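You operate a simulated robot arm through the tools that you are given. There is no shell and no other tool.

Carry out the task below with a simulated two-armed robot. There is one attempt and no reset: what you move stays moved.

JOB
Pick up the cream can with one hand, pass it to the other hand and put it on the wooden top of the low cupboard. Set down upright: cream can.

It is judged by the outcome, as a careful person would: the job done as asked, and still so three seconds after it is handed in. It fails if anything else is knocked over, pushed out of place, dropped, spilled or broken.

ROBOT AND FRAMES
Two 7-joint arms with two-finger parallel grippers on one trunk, on a base that moves. Base frame: it is fixed to the floor where the robot stands at the start and does not move with it; the origin is under the middle of the robot, x ahead of it, y to its left, z up. Units: cm, rad, N and s.
The left shoulder is at the start at [-9.2, 11.9, 82.5], the right one opposite. With the tool pointing down near the work surface each hand reaches from about 10 to 56 cm from the robot's upright axis, wherever it stands, measured 20 degrees to its own side. Places, roughly: cream can [325, 100, 100]; wooden top of the low cupboard [260, -50, 90]. Payload 3.43 kg a hand.
The tool frame of a hand sits at the grasp point between the pads (the TCP): z along the fingers, y along the line on which they close. The tips reach 3 cm beyond it. The gripper opens to 9.4 cm. The fingers are 2.8 cm wide and 1 cm thick; the gripper's body (5 by 9.6 cm) begins 5.5 cm behind the TCP.
Orientation is told as [roll, pitch, yaw] about the base's x, y, z axes, in that order, counted from this pose: with the fingers straight down and closing along the base's y, the tool's x points along the base's -x, its y along +y and its z along -z.

CONTROLS
- The arms move only by the tool apply_moves. It takes "left_commands", "right_commands" or both (then of equal length, played together; a hand with none holds still); each is a list of rows, each a list of 7 numbers: the shift along the tool's x, y, z in units of 40 mm (1.0 is 40 mm), then the turn, a rotation vector about the tool's x, y, z in units of 6 degrees (1.0 is 6 degrees), then the opening, from 0 (shut) to 1 (fully open). In form: [[x, y, z, ax, ay, az, jaw], ...]. A call has 1 to 20 rows; each row shifts and turns the commanded pose from where the row before left it, along the tool's axes as they then stand. A call with a number of a shift or a turn outside -1 to 1 is refused whole. A row lasts 0.2 s, in which the tool goes at most 5 cm and 0.15 rad; a call with a longer step from one row to the next is refused whole, and so is a gripper value outside its range. A pose out of reach is approached as far as the arm can. The call stops where the force on the tool passes 40 N (or 10 N more than at its start, if that is more) or the arm is blocked; 0.2 s more then pass. The fingers move at their own pace (about 15.3 cm/s each) and stop on an object; they squeeze with about 29 N. The grip force told is the motor's: it shows also when the fingers shut on nothing. Time passes only in rows, and 0.2 s behind the last, so rows that do not move let the fingers close. The reply holds the time, the measured pose of the TCP, the force on the tool along the base axes, the opening and the grip force, in the units named above and with some noise, with the torque about the TCP (base axes, N m) and any sound that the robot's microphone picked up.
- Cameras (640 x 400 px; columns grow to the right, rows downward): "scene" is now at [3.99, -0.94, 154.04]; the picture's right is [-0.11, -0.99, 0.00], its down [-0.68, 0.08, -0.73] and it looks along [0.73, -0.08, -0.68] (base axes); focal length 274 px, centre (320, 200). "left" rides on the left gripper at [7.6, -1.4, -10.3] in its tool frame; the picture's right is [0.18, 0.98, 0.00], its down [-0.75, 0.14, -0.64] and it looks along [-0.63, 0.12, 0.77] (tool axes); focal length 243 px, centre (320, 200). "right" rides on the right gripper at [7.6, 1.4, -10.2] in its tool frame; the picture's right is [-0.18, 0.98, 0.00], its down [-0.75, -0.14, -0.64] and it looks along [-0.63, -0.12, 0.77] (tool axes); focal length 243 px, centre (320, 200). There is no depth. A picture from a camera that has moved, and an enlarged one, comes with that camera's place and axes in the base frame and with its lens.
- grab_frame(camera): a new picture of that camera. No time passes.
- slide_trunk(by): moves the trunk up (or, below 0, down) by that many cm; the arms and the scene camera ride with it, the base frame stays. It gives what a move gives, with no picture.
- base_move(legs): drives the robot by 1 to 6 legs, each [ahead, left, turn to the left] in cm, cm and rad, along the robot's own axes; the way and the turn of a leg run together, so that a leg with both is an arc; at most 150 cm and 3.142 rad a leg. The arms and the cameras ride along, it lands a little off, and it stops where it bumps. It gives what a move gives.
- aim_head(pan, tilt): turns the head with the scene camera to pan (to the left, within 2.496 rad either way) and tilt (down, from -0.506 to 1.204), counted from straight ahead of the robot (the tilt from the chest, where the trunk bows). It gives what a move gives.
- close_up(camera, box): a new picture of the part [left, top, right, bottom] of that camera's present view, enlarged. No time passes.
- hand_in(): hands the job in; it is judged then, once.

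Nothing tells you exact positions but the pictures and the camera data. Unless the task says otherwise, let go and move clear before handing in.

The tools are called after "Call:" by a JSON object that holds its "op" and its "data". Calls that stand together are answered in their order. apply_moves: Moves the arms, as the interface text tells. Its arguments: {"type":"object","properties":{"left_commands":{"type":"array","items":{"type":"array","items":{"type":"number"}}},"right_commands":{"type":"array","items":{"type":"array","items":{"type":"number"}}}},"required":[]} The other tools are called the same way: slide_trunk (by) moves the trunk up or down; base_move (legs) drives the base; aim_head (pan, tilt) turns the head that bears the scene camera; grab_frame (camera) takes a picture; close_up (camera, box) takes an enlarged picture of a part of a camera's view; hand_in () hands the job in.

At the start:

```text
time: 0.0
left_eef_pos: [28.1, 9.78, 111.24]
left_tool_rot: [0.0, 0.0, 0.0]
left_ft_force: [0.4, 0.6, 0.9]
left_wrist_torque: [-0.01, -0.01, 0.0]
left_width: 9.42
left_gripper_force: 0.1
right_eef_pos: [32.4, -16.51, 105.41]
right_tool_rot: [-0.001, 0.0, -0.001]
right_ft_force: [-0.7, -0.6, -1.1]
right_wrist_torque: [0.0, 0.06, 0.02]
right_width: 9.4
right_gripper_force: 0.0
trunk travel left (down, up): [-25.0, 8.5]
robot x, y, heading: [0.02, 0.2, 0.003]
head pan, tilt (commanded): [-0.115, 0.749]
```

scene: 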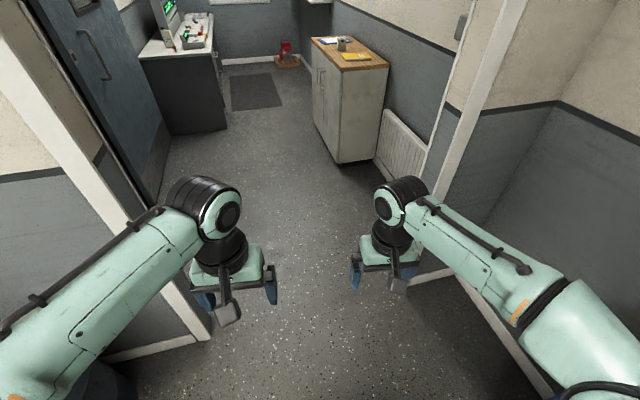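
right: 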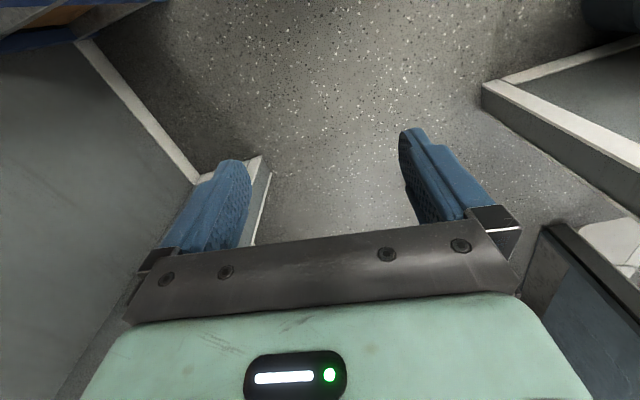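
left: 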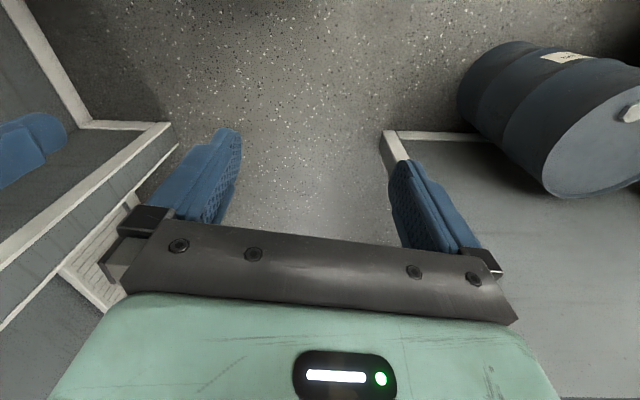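

I see a doorway ahead, a counter with small objects at the far left, and a low cupboard with a wooden top on the right. I'll take close-ups of both before driving.

Call:
{"op": "close_up", "data": {"camera": "scene", "box": [130, 0, 250, 75]}}

Call:
{"op": "close_up", "data": {"camera": "scene", "box": [290, 20, 410, 95]}}

Call:
{"op": "aim_head", "data": {"pan": 0.0, "tilt": 0.35}}

Call:
{"op": "grab_frame", "data": {"camera": "scene"}}

```text
5.33 times, centred on (190, 38) of scene
camera zoom: at [3.99, -0.94, 154.04], right [-0.11, -0.99, 0.0], down [-0.68, 0.08, -0.73], along [0.73, -0.08, -0.68], focal length 1463 px, centre (1013, 1067)
```

zoom: 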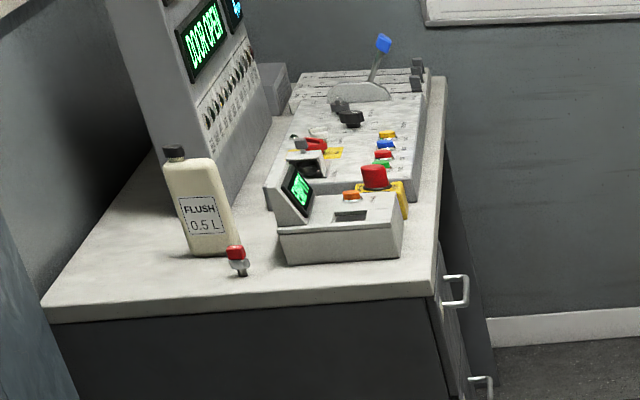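

```text
5.33 times, centred on (350, 58) of scene
camera zoom: at [3.99, -0.94, 154.04], right [-0.11, -0.99, 0.0], down [-0.68, 0.08, -0.73], along [0.73, -0.08, -0.68], focal length 1463 px, centre (160, 960)
```

zoom: 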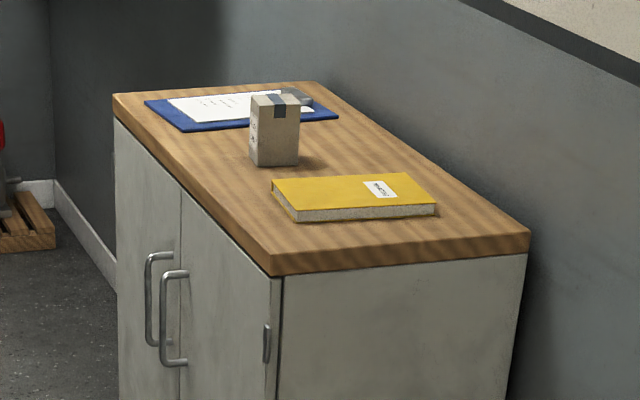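

```text
time: 0.9
left_eef_pos: [28.08, 9.63, 111.24]
left_tool_rot: [0.001, 0.0, 0.0]
left_ft_force: [0.3, -0.2, -0.1]
left_wrist_torque: [-0.01, -0.02, -0.02]
left_width: 9.4
left_gripper_force: 0.0
right_eef_pos: [32.39, -16.48, 105.42]
right_tool_rot: [0.001, 0.0, -0.001]
right_ft_force: [-0.5, 0.0, 0.1]
right_wrist_torque: [-0.01, -0.02, 0.0]
right_width: 9.41
right_gripper_force: 0.0
trunk travel left (down, up): [-25.0, 8.5]
robot x, y, heading: [0.43, -0.23, 0.005]
head pan, tilt (commanded): [0.0, 0.351]
```

```text
taken
camera scene: at [5.07, 0.01, 157.59], right [0.0, -1.0, 0.0], down [-0.34, 0.0, -0.94], along [0.94, 0.0, -0.34], focal length 274 px, centre (320, 200)
```

scene: 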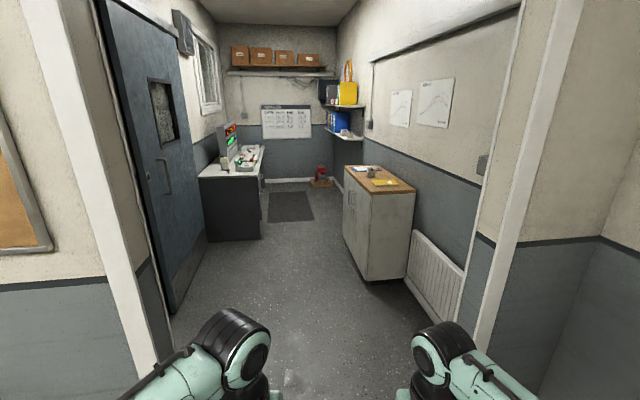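

The cream "FLUSH 0.5 L" can is at the near-left end of the counter, around [321, 110, 80], with a small red-topped item beside it. The cupboard is on the right at about x 217 and beyond, y -40 and beyond. I'll drive through the doorway in stages.

Call:
{"op": "base_move", "data": {"legs": [[60, 0, 0]]}}

Call:
{"op": "grab_frame", "data": {"camera": "scene"}}

```text
time: 4.2
left_eef_pos: [87.85, 9.66, 111.17]
left_tool_rot: [0.002, 0.001, 0.001]
left_ft_force: [0.5, -0.1, -0.9]
left_wrist_torque: [0.01, 0.02, 0.01]
left_width: 9.39
left_gripper_force: 0.1
right_eef_pos: [92.0, -16.54, 105.31]
right_tool_rot: [0.001, 0.002, 0.0]
right_ft_force: [-0.5, 0.0, -0.6]
right_wrist_torque: [-0.01, 0.04, -0.01]
right_width: 9.39
right_gripper_force: 0.1
trunk travel left (down, up): [-25.0, 8.5]
robot x, y, heading: [59.66, 0.01, -0.004]
head pan, tilt (commanded): [0.0, 0.351]
```

```text
taken
camera scene: at [64.76, 0.02, 157.59], right [0.0, -1.0, 0.0], down [-0.34, 0.0, -0.94], along [0.94, 0.0, -0.34], focal length 274 px, centre (320, 200)
```

scene: 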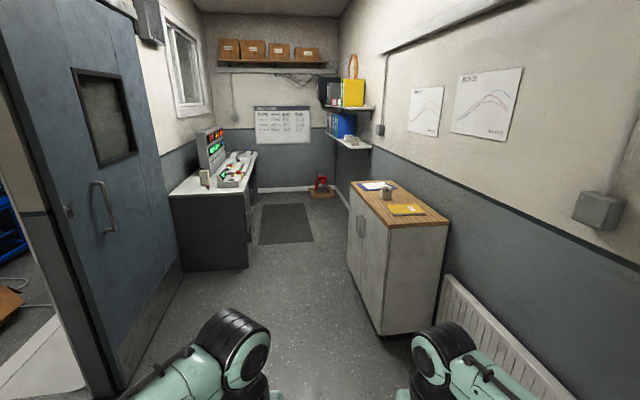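

I'm in the doorway now. I'll look left and right to check clearance before going on.

Call:
{"op": "aim_head", "data": {"pan": 1.2, "tilt": 0.6}}

Call:
{"op": "grab_frame", "data": {"camera": "scene"}}

Call:
{"op": "aim_head", "data": {"pan": -1.2, "tilt": 0.6}}

Call:
{"op": "grab_frame", "data": {"camera": "scene"}}

```text
time: 5.7
left_eef_pos: [87.9, 9.68, 111.23]
left_tool_rot: [0.001, 0.001, -0.001]
left_ft_force: [-0.2, 1.0, -0.7]
left_wrist_torque: [-0.01, 0.0, -0.02]
left_width: 9.39
left_gripper_force: 0.0
right_eef_pos: [92.01, -16.61, 105.38]
right_tool_rot: [0.001, -0.001, -0.001]
right_ft_force: [-0.1, 0.0, -0.7]
right_wrist_torque: [0.03, 0.03, -0.01]
right_width: 9.38
right_gripper_force: 0.1
trunk travel left (down, up): [-25.0, 8.5]
robot x, y, heading: [59.78, -0.13, 0.005]
head pan, tilt (commanded): [1.201, 0.6]
```

```text
taken
camera scene: at [58.62, 8.25, 155.32], right [0.93, -0.36, 0.0], down [-0.2, -0.53, -0.83], along [0.3, 0.77, -0.56], focal length 274 px, centre (320, 200)
```

scene: 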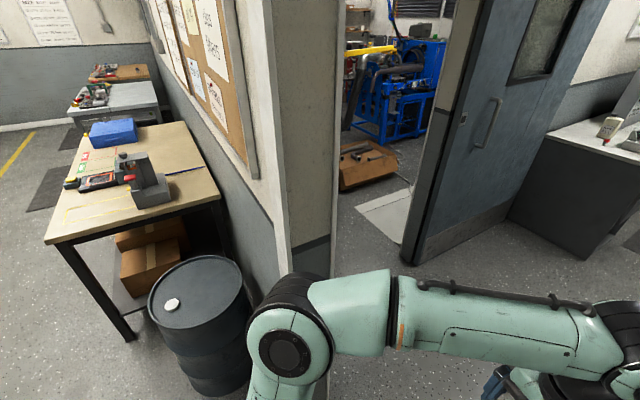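

```text
time: 7.8
left_eef_pos: [87.84, 9.7, 111.2]
left_tool_rot: [0.001, 0.001, 0.002]
left_ft_force: [-0.5, -0.2, 0.1]
left_wrist_torque: [-0.01, 0.0, -0.02]
left_width: 9.39
left_gripper_force: 0.1
right_eef_pos: [92.02, -16.47, 105.4]
right_tool_rot: [0.0, 0.0, 0.0]
right_ft_force: [-0.2, -0.1, 0.4]
right_wrist_torque: [0.01, -0.03, -0.03]
right_width: 9.4
right_gripper_force: 0.0
trunk travel left (down, up): [-25.0, 8.5]
robot x, y, heading: [59.51, -0.02, 0.002]
head pan, tilt (commanded): [-1.201, 0.6]
```

```text
taken
camera scene: at [58.62, -8.22, 155.32], right [-0.93, -0.36, 0.0], down [-0.2, 0.53, -0.83], along [0.3, -0.77, -0.56], focal length 274 px, centre (320, 200)
```

scene: 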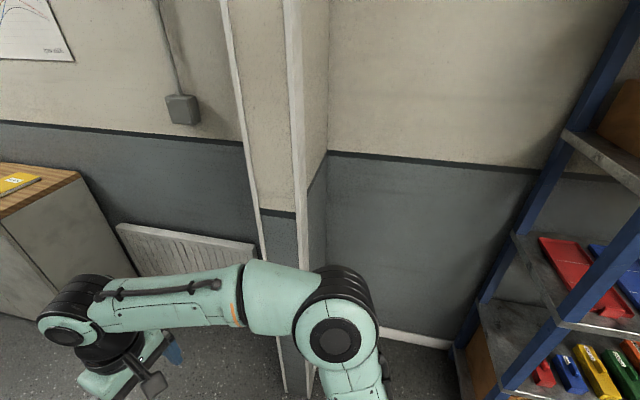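

Both elbows clear the jambs by about 13 cm, so I'll carry on straight into the room.

Call:
{"op": "base_move", "data": {"legs": [[90, 0, 0]]}}

Call:
{"op": "aim_head", "data": {"pan": 0.5, "tilt": 0.45}}

Call:
{"op": "grab_frame", "data": {"camera": "scene"}}

Call:
{"op": "aim_head", "data": {"pan": -0.4, "tilt": 0.5}}

Call:
{"op": "grab_frame", "data": {"camera": "scene"}}

```text
time: 12.6
left_eef_pos: [177.79, 9.23, 111.21]
left_tool_rot: [0.0, 0.0, -0.004]
left_ft_force: [-0.6, 0.4, 0.1]
left_wrist_torque: [-0.01, 0.0, 0.01]
left_width: 9.39
left_gripper_force: 0.0
right_eef_pos: [181.94, -16.98, 105.45]
right_tool_rot: [0.001, -0.001, -0.006]
right_ft_force: [-0.1, -0.7, 0.0]
right_wrist_torque: [0.01, -0.01, 0.05]
right_width: 9.41
right_gripper_force: 0.0
trunk travel left (down, up): [-25.0, 8.5]
robot x, y, heading: [149.58, -0.38, -0.006]
head pan, tilt (commanded): [-1.201, 0.6]
```

```text
time: 14.3
left_eef_pos: [177.93, 9.4, 111.29]
left_tool_rot: [-0.001, 0.001, -0.004]
left_ft_force: [-0.2, -0.1, 0.2]
left_wrist_torque: [0.0, -0.02, 0.01]
left_width: 9.38
left_gripper_force: 0.2
right_eef_pos: [181.97, -16.98, 105.42]
right_tool_rot: [-0.001, -0.001, -0.004]
right_ft_force: [-0.9, 0.6, -0.2]
right_wrist_torque: [0.0, 0.0, 0.02]
right_width: 9.4
right_gripper_force: 0.1
trunk travel left (down, up): [-25.0, 8.5]
robot x, y, heading: [149.96, 0.17, -0.006]
head pan, tilt (commanded): [0.499, 0.45]
```

```text
taken
camera scene: at [153.58, 4.16, 156.67], right [0.47, -0.88, 0.0], down [-0.38, -0.21, -0.9], along [0.79, 0.43, -0.44], focal length 274 px, centre (320, 200)
```

scene: 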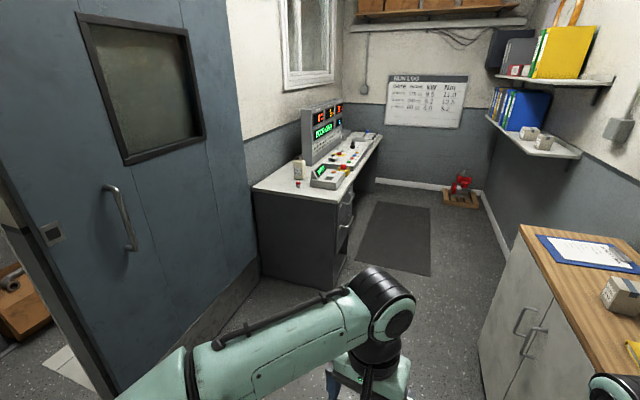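

```text
time: 15.5
left_eef_pos: [177.84, 9.28, 111.17]
left_tool_rot: [0.0, -0.001, -0.006]
left_ft_force: [0.0, 0.3, 0.7]
left_wrist_torque: [0.02, -0.01, -0.01]
left_width: 9.4
left_gripper_force: 0.0
right_eef_pos: [182.02, -16.96, 105.46]
right_tool_rot: [-0.001, 0.001, -0.004]
right_ft_force: [-0.2, 0.2, 0.3]
right_wrist_torque: [-0.04, -0.03, 0.01]
right_width: 9.39
right_gripper_force: 0.0
trunk travel left (down, up): [-25.0, 8.5]
robot x, y, heading: [149.76, -0.08, -0.006]
head pan, tilt (commanded): [-0.4, 0.499]
```

```text
taken
camera scene: at [153.85, -3.76, 156.23], right [-0.39, -0.92, 0.0], down [-0.44, 0.19, -0.88], along [0.81, -0.35, -0.48], focal length 274 px, centre (320, 200)
```

scene: 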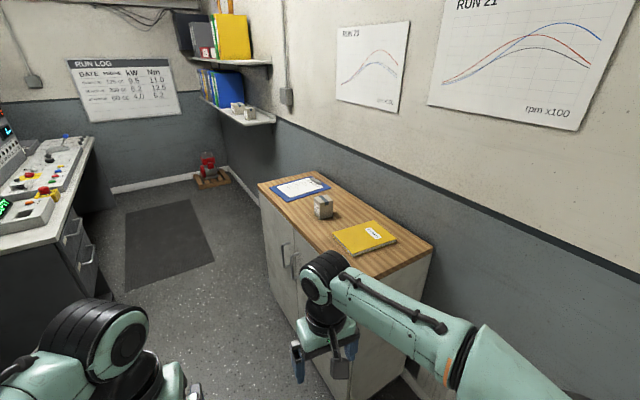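

Call:
{"op": "close_up", "data": {"camera": "scene", "box": [240, 160, 450, 291]}}

Call:
{"op": "aim_head", "data": {"pan": 0.5, "tilt": 0.45}}

Call:
{"op": "close_up", "data": {"camera": "scene", "box": [240, 130, 400, 230]}}

Call:
{"op": "close_up", "data": {"camera": "scene", "box": [270, 145, 350, 195]}}

```text
3.05 times, centred on (345, 226) of scene
camera zoom: at [153.85, -3.76, 156.23], right [-0.39, -0.92, 0.0], down [-0.44, 0.19, -0.88], along [0.81, -0.35, -0.48], focal length 836 px, centre (244, 122)
```

zoom: 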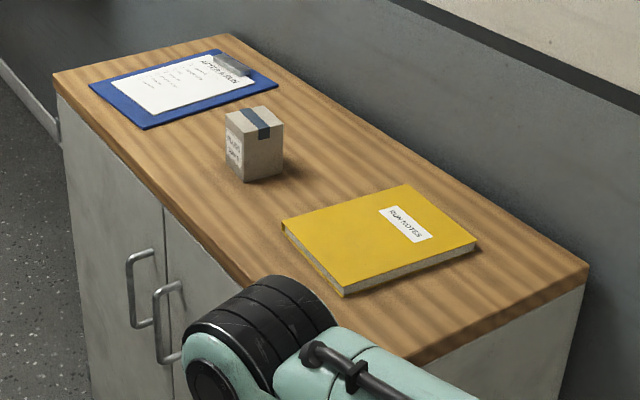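

```text
time: 16.7
left_eef_pos: [177.94, 9.32, 111.1]
left_tool_rot: [-0.001, -0.001, -0.004]
left_ft_force: [-0.2, -0.2, 0.5]
left_wrist_torque: [0.03, 0.0, 0.0]
left_width: 9.39
left_gripper_force: 0.0
right_eef_pos: [181.96, -16.86, 105.39]
right_tool_rot: [0.001, 0.0, -0.004]
right_ft_force: [0.4, 0.4, 0.5]
right_wrist_torque: [0.02, 0.05, -0.01]
right_width: 9.39
right_gripper_force: 0.0
trunk travel left (down, up): [-25.0, 8.5]
robot x, y, heading: [149.78, -0.39, -0.007]
head pan, tilt (commanded): [0.499, 0.45]
```

```text
4.00 times, centred on (320, 180) of scene
camera zoom: at [153.58, 4.16, 156.67], right [0.47, -0.88, 0.0], down [-0.38, -0.21, -0.9], along [0.79, 0.43, -0.44], focal length 1097 px, centre (320, 280)
```

zoom: 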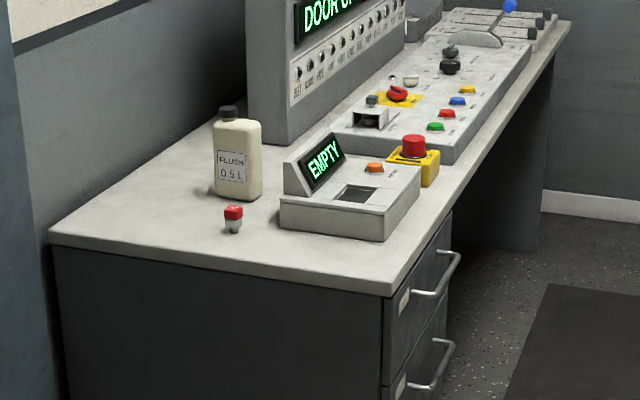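

```text
8.00 times, centred on (310, 170) of scene
camera zoom: at [153.58, 4.16, 156.67], right [0.47, -0.88, 0.0], down [-0.38, -0.21, -0.9], along [0.79, 0.43, -0.44], focal length 2194 px, centre (400, 440)
```

zoom: 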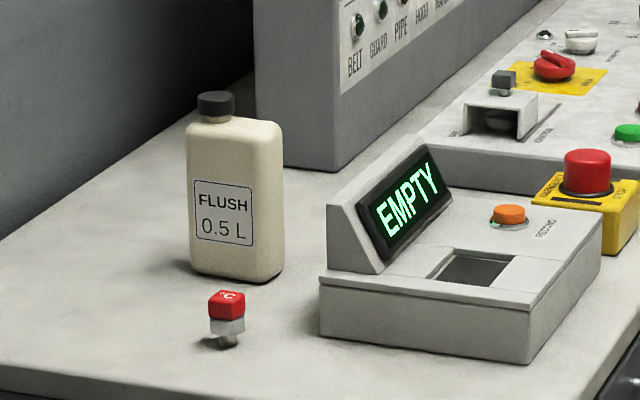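

The can is rectangular, about 7.3 × 4.9 × 17 cm with its cap, near (316, 111) on a counter about 80 cm high. The small red knob is at about (301, 101) and the EMPTY box begins at about y 96. Next I'll look down to see how large the robot's base is.

Call:
{"op": "aim_head", "data": {"pan": 0.0, "tilt": 1.2}}

Call:
{"op": "grab_frame", "data": {"camera": "scene"}}

```text
time: 17.8
left_eef_pos: [177.89, 9.34, 111.23]
left_tool_rot: [0.001, 0.0, -0.004]
left_ft_force: [-0.4, -0.4, 0.0]
left_wrist_torque: [0.02, -0.02, 0.02]
left_width: 9.42
left_gripper_force: 0.1
right_eef_pos: [181.89, -16.9, 105.41]
right_tool_rot: [0.0, -0.001, -0.004]
right_ft_force: [0.2, 0.0, 0.3]
right_wrist_torque: [0.0, -0.02, 0.01]
right_width: 9.4
right_gripper_force: 0.0
trunk travel left (down, up): [-25.0, 8.5]
robot x, y, heading: [149.48, -0.09, -0.006]
head pan, tilt (commanded): [0.0, 1.201]
```

```text
taken
camera scene: at [151.08, -0.21, 150.86], right [0.0, -1.0, 0.0], down [-0.93, 0.0, -0.36], along [0.36, 0.0, -0.93], focal length 274 px, centre (320, 200)
```

scene: 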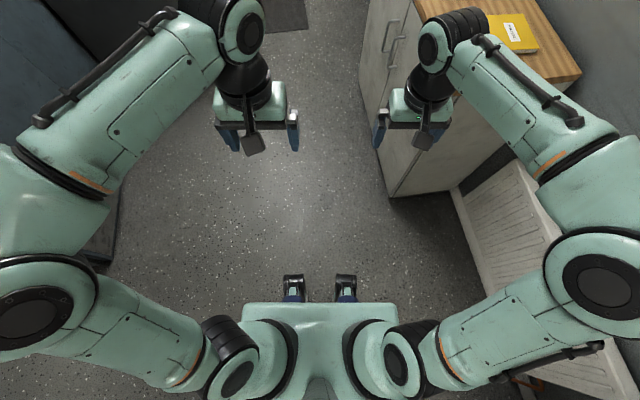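

The base is small, with its front only about 18 cm ahead of the axis, so I can drive close to the counter. I'll raise the trunk and test whether the left hand can yaw about -82°, so that it closes across the can's thin side.

Call:
{"op": "slide_trunk", "data": {"by": 8.4}}

Call:
{"op": "apply_moves", "data": {"left_commands": [[0, 0, 0, 0, 0, 1, 1], [0, 0, 0, 0, 0, 1, 1], [0, 0, 0, 0, 0, 1, 1], [0, 0, 0, 0, 0, 1, 1], [0, 0, 0, 0, 0, 1, 1], [0, 0, 0, 0, 0, 1, 1], [0, 0, 0, 0, 0, 1, 1]]}}

```text
time: 19.0
left_eef_pos: [177.93, 9.33, 119.64]
left_tool_rot: [-0.001, -0.001, -0.005]
left_ft_force: [-0.8, -0.2, 0.2]
left_wrist_torque: [-0.02, -0.02, -0.01]
left_width: 9.41
left_gripper_force: 0.1
right_eef_pos: [181.96, -16.89, 113.85]
right_tool_rot: [0.0, 0.0, -0.006]
right_ft_force: [-0.6, 0.1, 0.7]
right_wrist_torque: [0.01, 0.01, 0.0]
right_width: 9.4
right_gripper_force: 0.0
trunk travel left (down, up): [-33.4, 0.1]
robot x, y, heading: [149.43, -0.03, -0.002]
head pan, tilt (commanded): [0.0, 1.201]
```

```text
time: 20.6
left_eef_pos: [177.83, 9.38, 119.55]
left_tool_rot: [0.0, -0.001, -0.739]
left_ft_force: [0.8, 0.4, 0.0]
left_wrist_torque: [-0.01, -0.04, 0.0]
left_width: 9.41
left_gripper_force: 0.1
right_eef_pos: [182.08, -16.89, 113.85]
right_tool_rot: [0.0, -0.001, -0.006]
right_ft_force: [0.3, 0.1, 1.2]
right_wrist_torque: [0.0, -0.01, -0.02]
right_width: 9.4
right_gripper_force: 0.1
trunk travel left (down, up): [-33.4, 0.1]
robot x, y, heading: [149.65, -0.29, -0.011]
head pan, tilt (commanded): [0.0, 1.201]
```

The yaw is following the commands, so I'll take it the rest of the way to about -82°.

Call:
{"op": "apply_moves", "data": {"left_commands": [[0, 0, 0, 0, 0, 1, 1], [0, 0, 0, 0, 0, 1, 1], [0, 0, 0, 0, 0, 1, 1], [0, 0, 0, 0, 0, 1, 1], [0, 0, 0, 0, 0, 1, 1], [0, 0, 0, 0, 0, 1, 1], [0, 0, 0, 0, 0, 0.5, 1]]}}

Call:
{"op": "grab_frame", "data": {"camera": "scene"}}

```text
time: 22.2
left_eef_pos: [177.88, 9.34, 119.57]
left_tool_rot: [0.0, 0.0, -1.421]
left_ft_force: [0.4, 0.9, -1.0]
left_wrist_torque: [0.03, -0.01, 0.0]
left_width: 9.39
left_gripper_force: 0.1
right_eef_pos: [182.07, -16.91, 113.86]
right_tool_rot: [0.001, -0.001, -0.004]
right_ft_force: [-0.1, 0.4, -0.4]
right_wrist_torque: [0.01, 0.02, 0.02]
right_width: 9.42
right_gripper_force: 0.0
trunk travel left (down, up): [-33.4, 0.1]
robot x, y, heading: [149.41, -0.22, -0.004]
head pan, tilt (commanded): [0.0, 1.201]
```

```text
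taken
camera scene: at [150.97, -0.21, 159.75], right [-0.01, -1.0, 0.0], down [-0.93, 0.0, -0.36], along [0.36, 0.0, -0.93], focal length 274 px, centre (320, 200)
```

scene: 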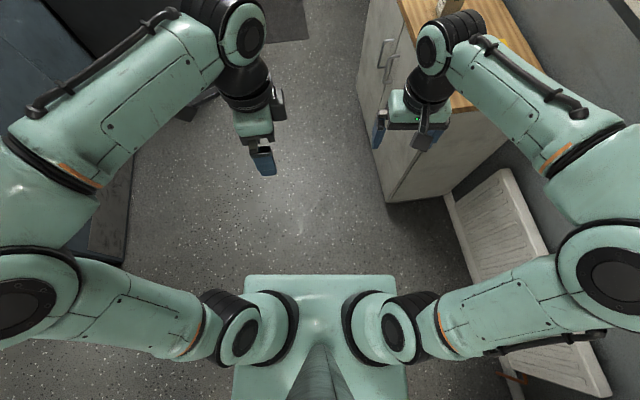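

The left wrist works in that pose. While there is free space, I'll test the right hand's receiving pose: fingers pointing left and 30° below horizontal, closing along x.

Call:
{"op": "apply_moves", "data": {"right_commands": [[0, 0, 0, 0, 0, -1, 1], [0, 0, 0, 0, 0, -1, 1], [0, 0, 0, 0, 0, -1, 1], [0, 0, 0, 0, 0, -1, 1], [0, 0, 0, 0, 0, -1, 1], [0, 0, 0, 0, 0, -1, 1], [0, 0, 0, 0, 0, -1, 1], [0, 0, 0, 0, 0, -1, 1], [0, 0, 0, 0, 0, -1, 1], [0, 0, 0, 0, 0, -1, 1], [0, 0, 0, 0, 0, -1, 1], [0, 0, 0, 0, 0, -1, 1], [0, 0, 0, 0, 0, -1, 1], [0, 0, 0, 0, 0, -1, 1], [0, 0, 0, 0, 0, -1, 1]]}}

Call:
{"op": "apply_moves", "data": {"right_commands": [[0, 0, 0, 0, -1, 0, 1], [0, 0, 0, 0, -1, 0, 1], [0, 0, 0, 0, -1, 0, 1], [0, 0, 0, 0, -1, 0, 1], [0, 0, 0, 0, -1, 0, 1], [0, 0, 0, 0, -1, 0, 1], [0, 0, 0, 0, -1, 0, 1], [0, 0, 0, 0, -1, 0, 1], [0, 0, 0, 0, -1, 0, 1], [0, 0, 0, 0, -1, 0, 1]]}}

Call:
{"op": "grab_frame", "data": {"camera": "scene"}}

```text
time: 25.4
left_eef_pos: [177.81, 9.35, 119.61]
left_tool_rot: [-0.001, -0.001, -1.42]
left_ft_force: [-0.3, -0.5, -0.1]
left_wrist_torque: [0.0, 0.03, 0.02]
left_width: 9.4
left_gripper_force: 0.1
right_eef_pos: [181.96, -16.89, 113.79]
right_tool_rot: [0.001, 0.0, 1.568]
right_ft_force: [-0.3, 0.7, -0.2]
right_wrist_torque: [-0.02, -0.01, -0.03]
right_width: 9.39
right_gripper_force: 0.1
trunk travel left (down, up): [-33.4, 0.1]
robot x, y, heading: [149.93, 0.0, -0.004]
head pan, tilt (commanded): [0.0, 1.201]
```

```text
time: 27.6
left_eef_pos: [177.82, 9.39, 119.6]
left_tool_rot: [0.0, -0.001, -1.419]
left_ft_force: [-0.5, 0.7, 1.4]
left_wrist_torque: [0.01, 0.03, -0.01]
left_width: 9.37
left_gripper_force: 0.0
right_eef_pos: [182.06, -17.02, 113.8]
right_tool_rot: [-0.001, -1.049, 1.565]
right_ft_force: [-0.2, -0.7, -0.7]
right_wrist_torque: [-0.01, -0.05, 0.01]
right_width: 9.41
right_gripper_force: 0.1
trunk travel left (down, up): [-33.4, 0.1]
robot x, y, heading: [149.68, -0.23, -0.007]
head pan, tilt (commanded): [0.0, 1.201]
```

```text
taken
camera scene: at [150.99, -0.24, 159.75], right [-0.01, -1.0, 0.0], down [-0.93, 0.0, -0.36], along [0.36, 0.0, -0.93], focal length 274 px, centre (320, 200)
```

scene: 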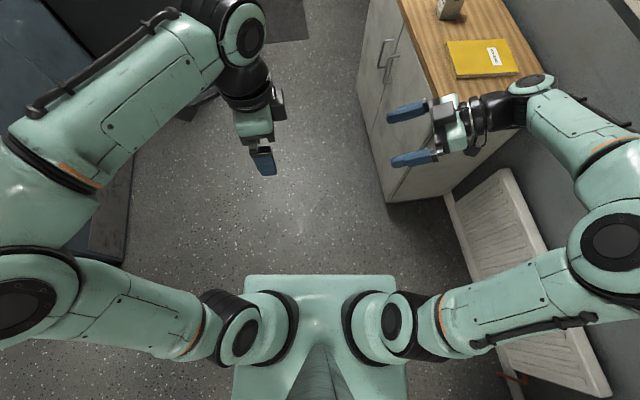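

The right hand reaches that pose. I'll bring it toward the left hand to rehearse the handover geometry.

Call:
{"op": "apply_moves", "data": {"right_commands": [[-0.364, 0.125, 0.706, 0, 0, 0, 1], [-0.364, 0.125, 0.706, 0, 0, 0, 1], [-0.364, 0.125, 0.706, 0, 0, 0, 1], [-0.364, 0.125, 0.706, 0, 0, 0, 1], [-0.364, 0.125, 0.706, 0, 0, 0, 1], [-0.364, 0.125, 0.706, 0, 0, 0, 1], [-0.364, 0.125, 0.706, 0, 0, 0, 1]]}}

Call:
{"op": "grab_frame", "data": {"camera": "scene"}}

Call:
{"op": "grab_frame", "data": {"camera": "right"}}

Call:
{"op": "grab_frame", "data": {"camera": "left"}}

```text
time: 29.2
left_eef_pos: [177.9, 9.35, 119.58]
left_tool_rot: [0.0, -0.001, -1.42]
left_ft_force: [0.3, -0.4, 0.2]
left_wrist_torque: [0.01, 0.02, 0.03]
left_width: 9.43
left_gripper_force: 0.1
right_eef_pos: [178.58, 5.42, 112.86]
right_tool_rot: [-0.002, -1.048, 1.565]
right_ft_force: [-0.6, 0.8, 0.0]
right_wrist_torque: [-0.03, -0.02, 0.04]
right_width: 9.41
right_gripper_force: 0.0
trunk travel left (down, up): [-33.4, 0.1]
robot x, y, heading: [149.86, -0.26, -0.009]
head pan, tilt (commanded): [0.0, 1.201]
```

```text
taken
camera scene: at [150.99, -0.14, 159.75], right [-0.01, -1.0, 0.0], down [-0.93, 0.0, -0.36], along [0.36, 0.0, -0.93], focal length 274 px, centre (320, 200)
```

scene: 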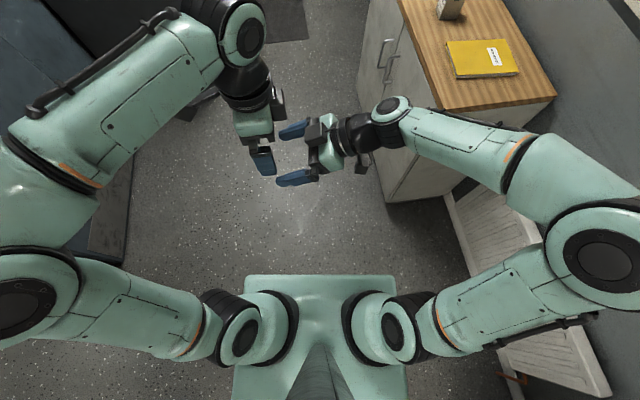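

```text
taken
camera right: at [177.08, -7.32, 111.25], right [-0.98, 0.1, 0.16], down [0.14, -0.18, 0.97], along [0.12, 0.98, 0.16], focal length 243 px, centre (320, 200)
```

right: 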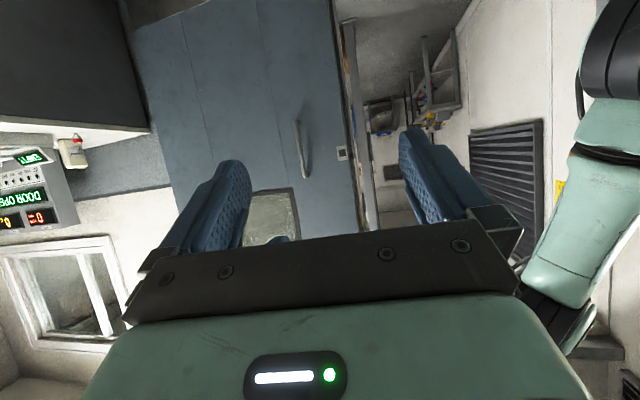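

```text
taken
camera left: at [175.38, 16.8, 129.9], right [0.94, 0.33, 0.0], down [0.25, -0.72, 0.64], along [0.21, -0.61, -0.77], focal length 243 px, centre (320, 200)
```

left: 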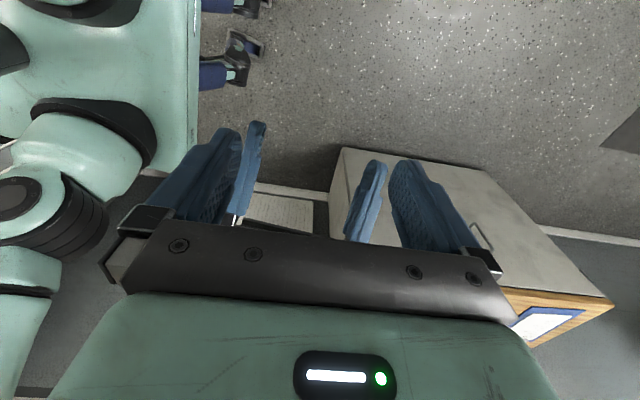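

The handover pose works for both arms. I'll retract the right hand, then drive toward the counter, stopping short to look again.

Call:
{"op": "apply_moves", "data": {"right_commands": [[0.364, -0.125, -0.706, 0, 0, 0, 1], [0.364, -0.125, -0.706, 0, 0, 0, 1], [0.364, -0.125, -0.706, 0, 0, 0, 1], [0.364, -0.125, -0.706, 0, 0, 0, 1], [0.364, -0.125, -0.706, 0, 0, 0, 1], [0.364, -0.125, -0.706, 0, 0, 0, 1], [0.364, -0.125, -0.706, 0, 0, 0, 1]]}}

Call:
{"op": "base_move", "data": {"legs": [[88, 75, 0], [0, 0, 0.14]]}}

Call:
{"op": "aim_head", "data": {"pan": 0.3, "tilt": 0.75}}

Call:
{"op": "grab_frame", "data": {"camera": "scene"}}

Call:
{"op": "grab_frame", "data": {"camera": "left"}}

```text
time: 30.8
left_eef_pos: [177.94, 9.28, 119.58]
left_tool_rot: [0.0, -0.001, -1.421]
left_ft_force: [-0.1, 0.4, -0.2]
left_wrist_torque: [0.0, -0.04, 0.0]
left_width: 9.4
left_gripper_force: 0.0
right_eef_pos: [182.02, -16.93, 113.82]
right_tool_rot: [0.0, -1.048, 1.566]
right_ft_force: [0.2, 0.4, -0.5]
right_wrist_torque: [0.0, 0.01, 0.01]
right_width: 9.41
right_gripper_force: 0.1
trunk travel left (down, up): [-33.4, 0.1]
robot x, y, heading: [149.73, -0.1, -0.006]
head pan, tilt (commanded): [0.0, 1.201]
```

```text
time: 38.4
left_eef_pos: [264.82, 87.27, 119.64]
left_tool_rot: [0.0, 0.0, -1.288]
left_ft_force: [-0.4, -0.9, -0.7]
left_wrist_torque: [0.04, 0.0, -0.04]
left_width: 9.41
left_gripper_force: 0.0
right_eef_pos: [272.41, 61.67, 113.96]
right_tool_rot: [0.002, -1.047, 1.698]
right_ft_force: [0.3, -0.3, 0.0]
right_wrist_torque: [0.0, -0.03, 0.01]
right_width: 9.4
right_gripper_force: 0.1
trunk travel left (down, up): [-33.4, 0.1]
robot x, y, heading: [238.1, 74.03, 0.128]
head pan, tilt (commanded): [0.0, 1.201]
```

```text
time: 39.3
left_eef_pos: [264.88, 87.27, 119.63]
left_tool_rot: [0.002, 0.001, -1.289]
left_ft_force: [0.0, -0.6, -0.3]
left_wrist_torque: [-0.01, -0.01, -0.01]
left_width: 9.39
left_gripper_force: 0.0
right_eef_pos: [272.41, 61.68, 113.9]
right_tool_rot: [-0.002, -1.046, 1.698]
right_ft_force: [0.6, 0.8, -0.1]
right_wrist_torque: [-0.03, -0.01, 0.01]
right_width: 9.4
right_gripper_force: 0.0
trunk travel left (down, up): [-33.4, 0.1]
robot x, y, heading: [238.29, 74.22, 0.123]
head pan, tilt (commanded): [0.3, 0.75]
```

```text
taken
camera scene: at [241.43, 76.9, 162.92], right [0.41, -0.91, 0.0], down [-0.62, -0.28, -0.73], along [0.67, 0.3, -0.68], focal length 274 px, centre (320, 200)
```

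scene: 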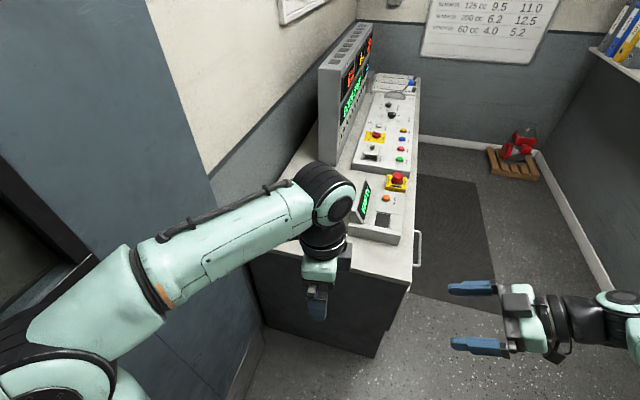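

```text
taken
camera left: at [261.41, 94.2, 129.91], right [0.89, 0.45, 0.0], down [0.35, -0.68, 0.64], along [0.29, -0.57, -0.77], focal length 243 px, centre (320, 200)
```

left: 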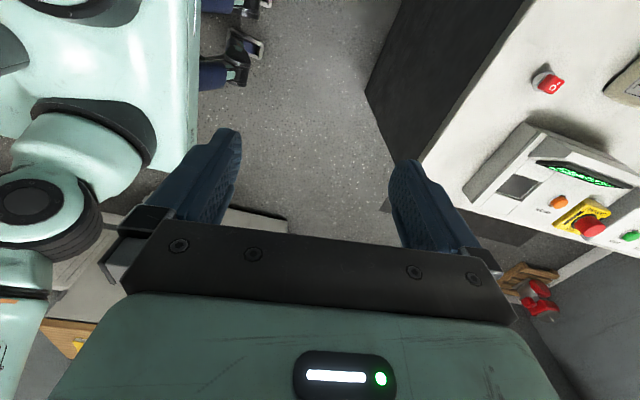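

The left arm hides the can from the head camera, but the wrist camera confirms the knob at about (302, 101.5) and the can at about (317, 109). The elbow is clear of the door, so I'll move in closer.

Call:
{"op": "base_move", "data": {"legs": [[27, 11, 0.01]]}}

Call:
{"op": "grab_frame", "data": {"camera": "scene"}}

Call:
{"op": "grab_frame", "data": {"camera": "left"}}

```text
time: 41.4
left_eef_pos: [290.0, 102.09, 119.56]
left_tool_rot: [0.0, 0.0, -1.276]
left_ft_force: [0.0, -1.0, 0.0]
left_wrist_torque: [0.0, -0.01, -0.03]
left_width: 9.4
left_gripper_force: 0.1
right_eef_pos: [297.79, 76.55, 113.95]
right_tool_rot: [-0.001, -1.048, 1.708]
right_ft_force: [-0.5, -0.2, -0.4]
right_wrist_torque: [0.01, 0.0, -0.01]
right_width: 9.4
right_gripper_force: 0.2
trunk travel left (down, up): [-33.4, 0.1]
robot x, y, heading: [263.06, 88.53, 0.138]
head pan, tilt (commanded): [0.3, 0.75]
```

```text
taken
camera scene: at [266.67, 91.43, 162.91], right [0.42, -0.91, 0.0], down [-0.62, -0.29, -0.73], along [0.66, 0.31, -0.68], focal length 274 px, centre (320, 200)
```

scene: 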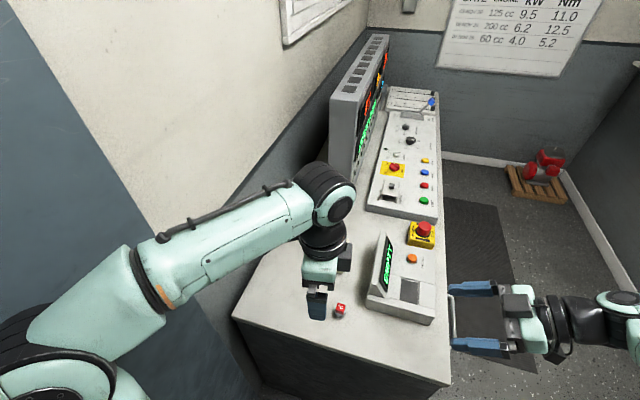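

```text
taken
camera left: at [286.43, 108.96, 129.89], right [0.89, 0.46, 0.0], down [0.35, -0.68, 0.64], along [0.3, -0.57, -0.77], focal length 243 px, centre (320, 200)
```

left: 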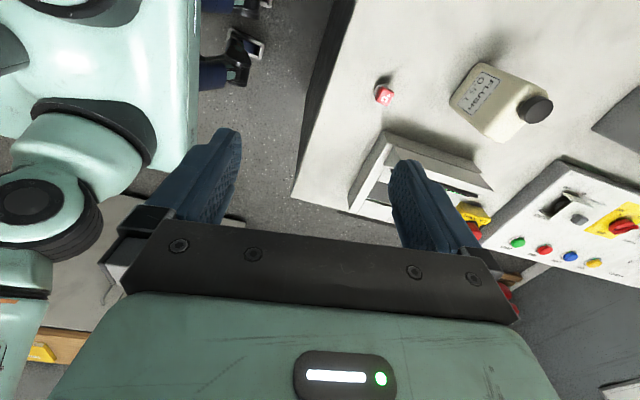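

Call:
{"op": "close_up", "data": {"camera": "left", "box": [340, 40, 580, 190]}}

```text
2.67 times, centred on (460, 115) of left
camera zoom: at [286.43, 108.96, 129.89], right [0.89, 0.46, 0.0], down [0.35, -0.68, 0.64], along [0.3, -0.57, -0.77], focal length 647 px, centre (-53, 427)
```

zoom: 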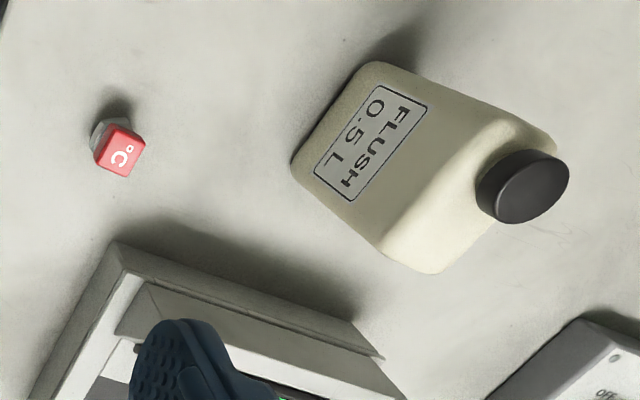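

The wrist camera places the can's centre near (319.5, 110.5), its yaw about +7°, and the counter surface near 79 cm. That is about 60 cm from my axis, so I'll creep another 7 cm forward.

Call:
{"op": "base_move", "data": {"legs": [[7, 0, 0]]}}

Call:
{"op": "apply_moves", "data": {"left_commands": [[0, 0, 0, 0, 0, 0.85, 1], [0, 0, 0, 0, 0, 0.85, 1]]}}

Call:
{"op": "grab_frame", "data": {"camera": "left"}}

Call:
{"op": "grab_frame", "data": {"camera": "scene"}}

```text
time: 42.3
left_eef_pos: [292.72, 102.35, 119.55]
left_tool_rot: [0.002, -0.001, -1.275]
left_ft_force: [-0.8, 0.3, 0.8]
left_wrist_torque: [-0.04, 0.02, -0.02]
left_width: 9.37
left_gripper_force: 0.2
right_eef_pos: [300.61, 77.04, 113.92]
right_tool_rot: [0.001, -1.047, 1.707]
right_ft_force: [0.3, 0.0, 0.2]
right_wrist_torque: [0.01, 0.03, 0.03]
right_width: 9.39
right_gripper_force: 0.0
trunk travel left (down, up): [-33.4, 0.1]
robot x, y, heading: [265.73, 88.37, 0.137]
head pan, tilt (commanded): [0.3, 0.75]
stopped in leg 1: the robot was blocked; the commanded pose is now the measured one
```

```text
time: 42.9
left_eef_pos: [292.38, 102.3, 119.72]
left_tool_rot: [0.001, -0.002, -1.457]
left_ft_force: [-0.4, 0.0, 0.4]
left_wrist_torque: [-0.01, 0.0, 0.05]
left_width: 9.41
left_gripper_force: 0.2
right_eef_pos: [300.23, 77.08, 113.9]
right_tool_rot: [-0.003, -1.048, 1.71]
right_ft_force: [0.1, 0.6, -0.1]
right_wrist_torque: [0.0, 0.01, -0.02]
right_width: 9.41
right_gripper_force: 0.1
trunk travel left (down, up): [-33.4, 0.1]
robot x, y, heading: [265.9, 88.59, 0.139]
head pan, tilt (commanded): [0.3, 0.75]
```

```text
taken
camera left: at [290.21, 109.82, 129.98], right [0.96, 0.3, 0.0], down [0.23, -0.73, 0.64], along [0.19, -0.61, -0.77], focal length 243 px, centre (320, 200)
```

left: 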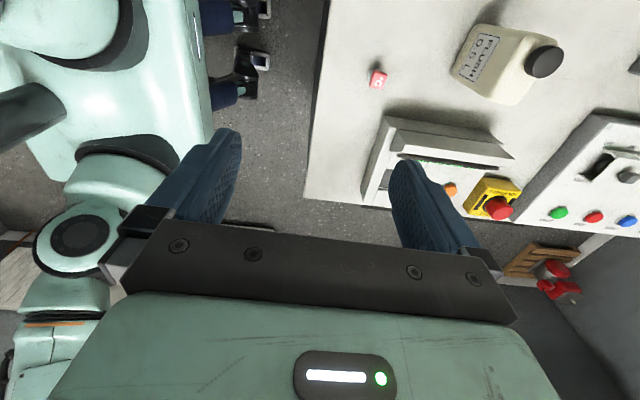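

```text
taken
camera scene: at [269.19, 91.77, 162.93], right [0.42, -0.91, 0.0], down [-0.62, -0.29, -0.73], along [0.66, 0.31, -0.68], focal length 274 px, centre (320, 200)
```

scene: 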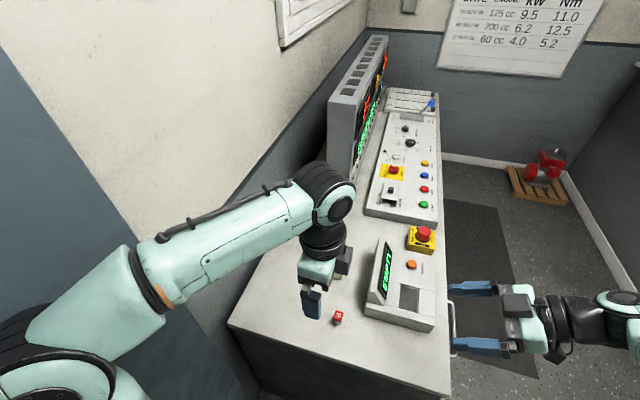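

The base was blocked after 2.7 cm. I'll look left and down to find out what it touched.

Call:
{"op": "aim_head", "data": {"pan": 1.3, "tilt": 0.9}}

Call:
{"op": "grab_frame", "data": {"camera": "scene"}}

Call:
{"op": "aim_head", "data": {"pan": 0.0, "tilt": 1.2}}

Call:
{"op": "grab_frame", "data": {"camera": "scene"}}

```text
time: 44.1
left_eef_pos: [292.39, 102.36, 119.61]
left_tool_rot: [0.002, -0.002, -1.455]
left_ft_force: [0.3, 0.5, 0.9]
left_wrist_torque: [-0.02, -0.03, 0.05]
left_width: 9.41
left_gripper_force: 0.1
right_eef_pos: [300.22, 76.88, 113.93]
right_tool_rot: [-0.002, -1.047, 1.709]
right_ft_force: [0.0, 0.0, 0.2]
right_wrist_torque: [-0.03, 0.02, 0.01]
right_width: 9.39
right_gripper_force: 0.2
trunk travel left (down, up): [-33.4, 0.1]
robot x, y, heading: [266.4, 88.77, 0.134]
head pan, tilt (commanded): [1.3, 0.901]
```

```text
taken
camera scene: at [262.63, 95.73, 161.74], right [0.99, -0.13, 0.0], down [-0.1, -0.78, -0.62], along [0.08, 0.62, -0.78], focal length 274 px, centre (320, 200)
```

scene: 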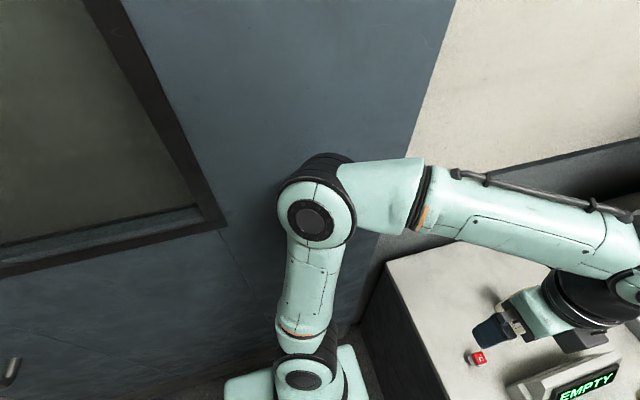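

```text
time: 45.6
left_eef_pos: [292.37, 102.33, 119.62]
left_tool_rot: [0.002, -0.002, -1.453]
left_ft_force: [-1.0, -0.5, -1.1]
left_wrist_torque: [0.0, -0.01, 0.02]
left_width: 9.41
left_gripper_force: 0.1
right_eef_pos: [300.24, 77.05, 113.9]
right_tool_rot: [-0.002, -1.048, 1.709]
right_ft_force: [-0.4, -0.1, 0.0]
right_wrist_torque: [0.0, 0.03, -0.01]
right_width: 9.39
right_gripper_force: 0.0
trunk travel left (down, up): [-33.4, 0.1]
robot x, y, heading: [265.8, 89.26, 0.141]
head pan, tilt (commanded): [0.0, 1.201]
```

```text
taken
camera scene: at [267.16, 89.03, 159.75], right [0.14, -0.99, 0.0], down [-0.92, -0.13, -0.36], along [0.36, 0.05, -0.93], focal length 274 px, centre (320, 200)
```

scene: 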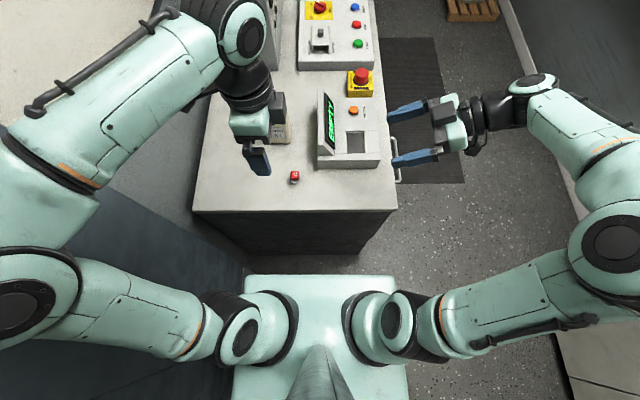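

The left elbow, at about (263, 117, z 132), is right against the open door, so that is almost certainly what stopped the base. I'll shift right, away from the door, and then go forward.

Call:
{"op": "base_move", "data": {"legs": [[-1, -7, 0]]}}

Call:
{"op": "base_move", "data": {"legs": [[6, 0, 0]]}}

Call:
{"op": "aim_head", "data": {"pan": 1.3, "tilt": 0.9}}

Call:
{"op": "grab_frame", "data": {"camera": "scene"}}

Call:
{"op": "grab_frame", "data": {"camera": "left"}}

```text
time: 46.9
left_eef_pos: [292.38, 95.36, 119.74]
left_tool_rot: [0.004, 0.0, -1.454]
left_ft_force: [-0.3, -0.1, 0.4]
left_wrist_torque: [-0.02, 0.01, 0.02]
left_width: 9.41
left_gripper_force: 0.1
right_eef_pos: [300.2, 69.98, 113.8]
right_tool_rot: [-0.003, -1.047, 1.709]
right_ft_force: [-0.5, 1.0, -0.3]
right_wrist_torque: [-0.01, -0.01, 0.02]
right_width: 9.4
right_gripper_force: 0.2
trunk travel left (down, up): [-33.4, 0.1]
robot x, y, heading: [266.18, 81.73, 0.139]
head pan, tilt (commanded): [0.0, 1.201]
```

```text
time: 47.8
left_eef_pos: [293.67, 95.51, 119.67]
left_tool_rot: [0.002, -0.004, -1.453]
left_ft_force: [0.6, 0.0, 0.2]
left_wrist_torque: [0.0, 0.02, 0.0]
left_width: 9.41
left_gripper_force: 0.0
right_eef_pos: [301.5, 70.21, 113.96]
right_tool_rot: [0.0, -1.044, 1.71]
right_ft_force: [1.2, -0.6, -1.2]
right_wrist_torque: [0.01, -0.02, 0.01]
right_width: 9.38
right_gripper_force: 0.1
trunk travel left (down, up): [-33.4, 0.1]
robot x, y, heading: [267.17, 81.76, 0.139]
head pan, tilt (commanded): [0.0, 1.201]
stopped in leg 1: the robot was blocked; the commanded pose is now the measured one
```

```text
time: 49.2
left_eef_pos: [293.4, 95.41, 119.65]
left_tool_rot: [0.0, 0.0, -1.453]
left_ft_force: [-1.1, 0.3, 0.6]
left_wrist_torque: [-0.03, 0.0, 0.0]
left_width: 9.41
left_gripper_force: 0.0
right_eef_pos: [301.16, 70.15, 113.93]
right_tool_rot: [-0.001, -1.046, 1.714]
right_ft_force: [0.0, -0.4, 0.4]
right_wrist_torque: [0.02, 0.02, 0.01]
right_width: 9.4
right_gripper_force: 0.0
trunk travel left (down, up): [-33.4, 0.1]
robot x, y, heading: [266.86, 82.24, 0.14]
head pan, tilt (commanded): [1.3, 0.901]
```

```text
taken
camera scene: at [263.67, 88.86, 161.73], right [0.99, -0.13, 0.0], down [-0.1, -0.78, -0.62], along [0.08, 0.62, -0.78], focal length 274 px, centre (320, 200)
```

scene: 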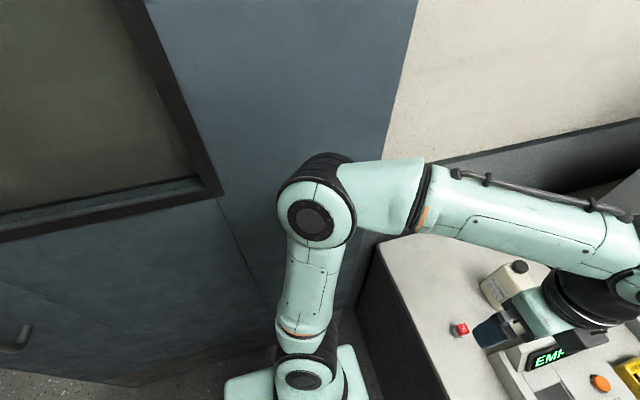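

```text
taken
camera left: at [291.18, 102.96, 129.98], right [0.95, 0.3, 0.0], down [0.23, -0.73, 0.64], along [0.19, -0.61, -0.77], focal length 243 px, centre (320, 200)
```

left: 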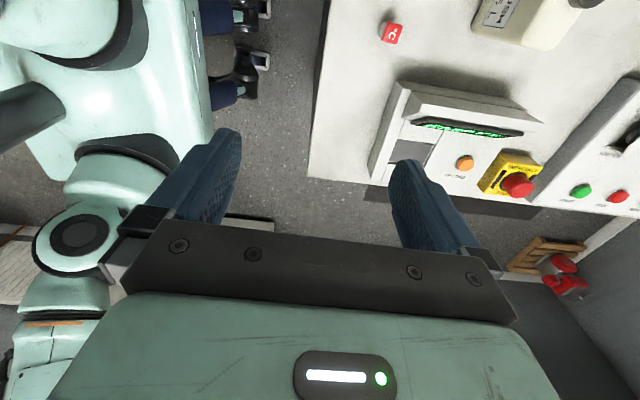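

It stopped at the same distance from the counter again, so something at the front is touching. I'll inspect the floor area around the base.

Call:
{"op": "aim_head", "data": {"pan": 0.7, "tilt": 1.2}}

Call:
{"op": "grab_frame", "data": {"camera": "scene"}}

Call:
{"op": "aim_head", "data": {"pan": -0.7, "tilt": 1.2}}

Call:
{"op": "grab_frame", "data": {"camera": "scene"}}

Call:
{"op": "close_up", "data": {"camera": "left", "box": [0, 0, 360, 225]}}

Call:
{"op": "grab_frame", "data": {"camera": "right"}}

```text
time: 50.2
left_eef_pos: [293.37, 95.38, 119.69]
left_tool_rot: [0.003, 0.0, -1.454]
left_ft_force: [-0.4, 0.2, -0.1]
left_wrist_torque: [0.02, 0.03, -0.02]
left_width: 9.39
left_gripper_force: 0.0
right_eef_pos: [301.31, 70.15, 113.94]
right_tool_rot: [-0.002, -1.049, 1.712]
right_ft_force: [-0.1, 0.0, 0.4]
right_wrist_torque: [0.04, -0.01, 0.0]
right_width: 9.38
right_gripper_force: 0.1
trunk travel left (down, up): [-33.4, 0.1]
robot x, y, heading: [267.08, 81.97, 0.143]
head pan, tilt (commanded): [0.7, 1.201]
```

```text
taken
camera scene: at [266.4, 85.54, 159.76], right [0.74, -0.67, 0.0], down [-0.62, -0.69, -0.36], along [0.24, 0.27, -0.93], focal length 274 px, centre (320, 200)
```

scene: 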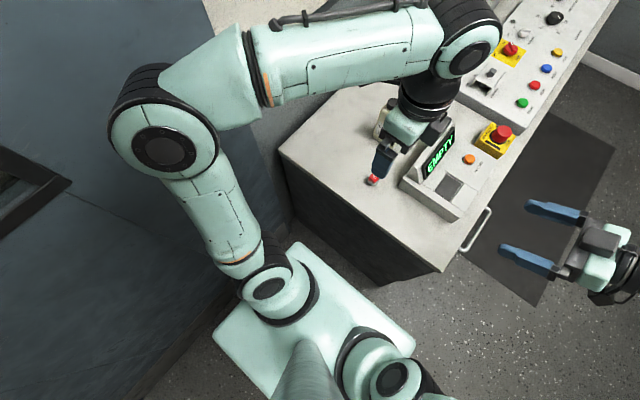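

```text
time: 51.8
left_eef_pos: [293.36, 95.48, 119.65]
left_tool_rot: [0.001, -0.001, -1.453]
left_ft_force: [-0.6, -0.9, -0.8]
left_wrist_torque: [0.0, -0.02, -0.02]
left_width: 9.36
left_gripper_force: 0.0
right_eef_pos: [301.28, 70.16, 113.95]
right_tool_rot: [-0.001, -1.047, 1.713]
right_ft_force: [0.3, 0.1, -0.4]
right_wrist_torque: [0.0, 0.01, -0.02]
right_width: 9.4
right_gripper_force: 0.1
trunk travel left (down, up): [-33.4, 0.1]
robot x, y, heading: [266.94, 82.01, 0.139]
head pan, tilt (commanded): [-0.7, 1.201]
```

```text
taken
camera scene: at [267.41, 78.41, 159.75], right [-0.53, -0.85, 0.0], down [-0.79, 0.5, -0.36], along [0.31, -0.19, -0.93], focal length 274 px, centre (320, 200)
```

scene: 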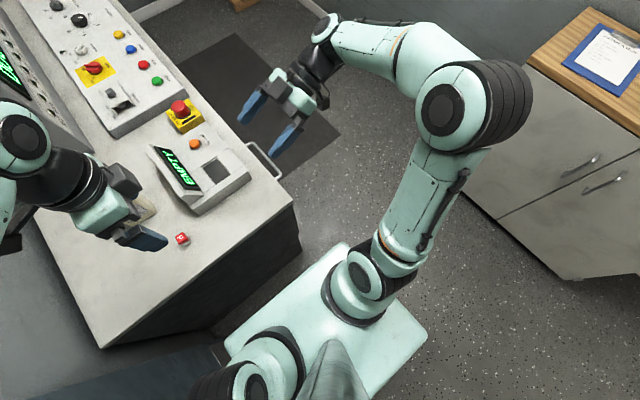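

```text
1.78 times, centred on (180, 112) of left
camera zoom: at [291.18, 102.96, 129.98], right [0.95, 0.3, 0.0], down [0.23, -0.73, 0.64], along [0.19, -0.61, -0.76], focal length 431 px, centre (569, 356)
```

zoom: 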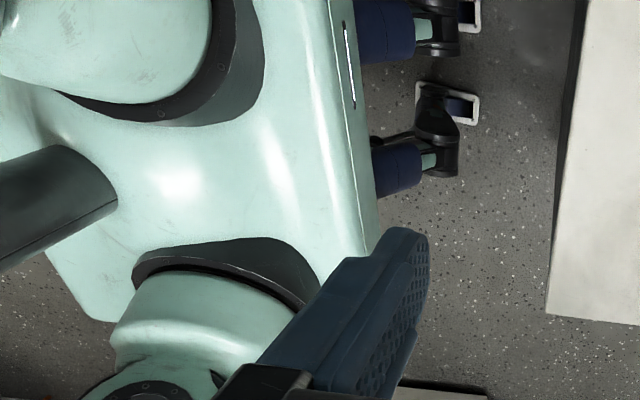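

```text
taken
camera right: at [301.61, 57.34, 112.44], right [-0.99, -0.04, 0.16], down [0.16, -0.16, 0.97], along [-0.02, 0.99, 0.16], focal length 243 px, centre (320, 200)
```

right: 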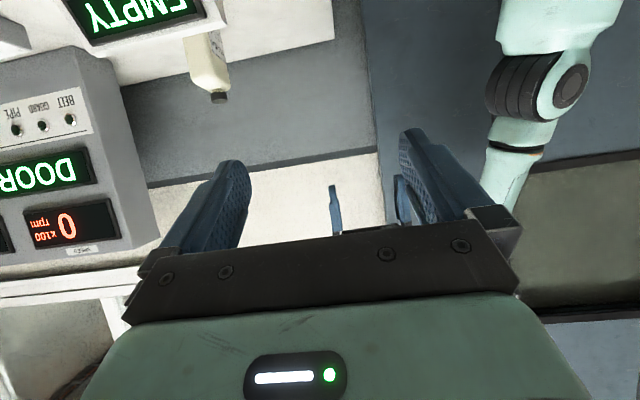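

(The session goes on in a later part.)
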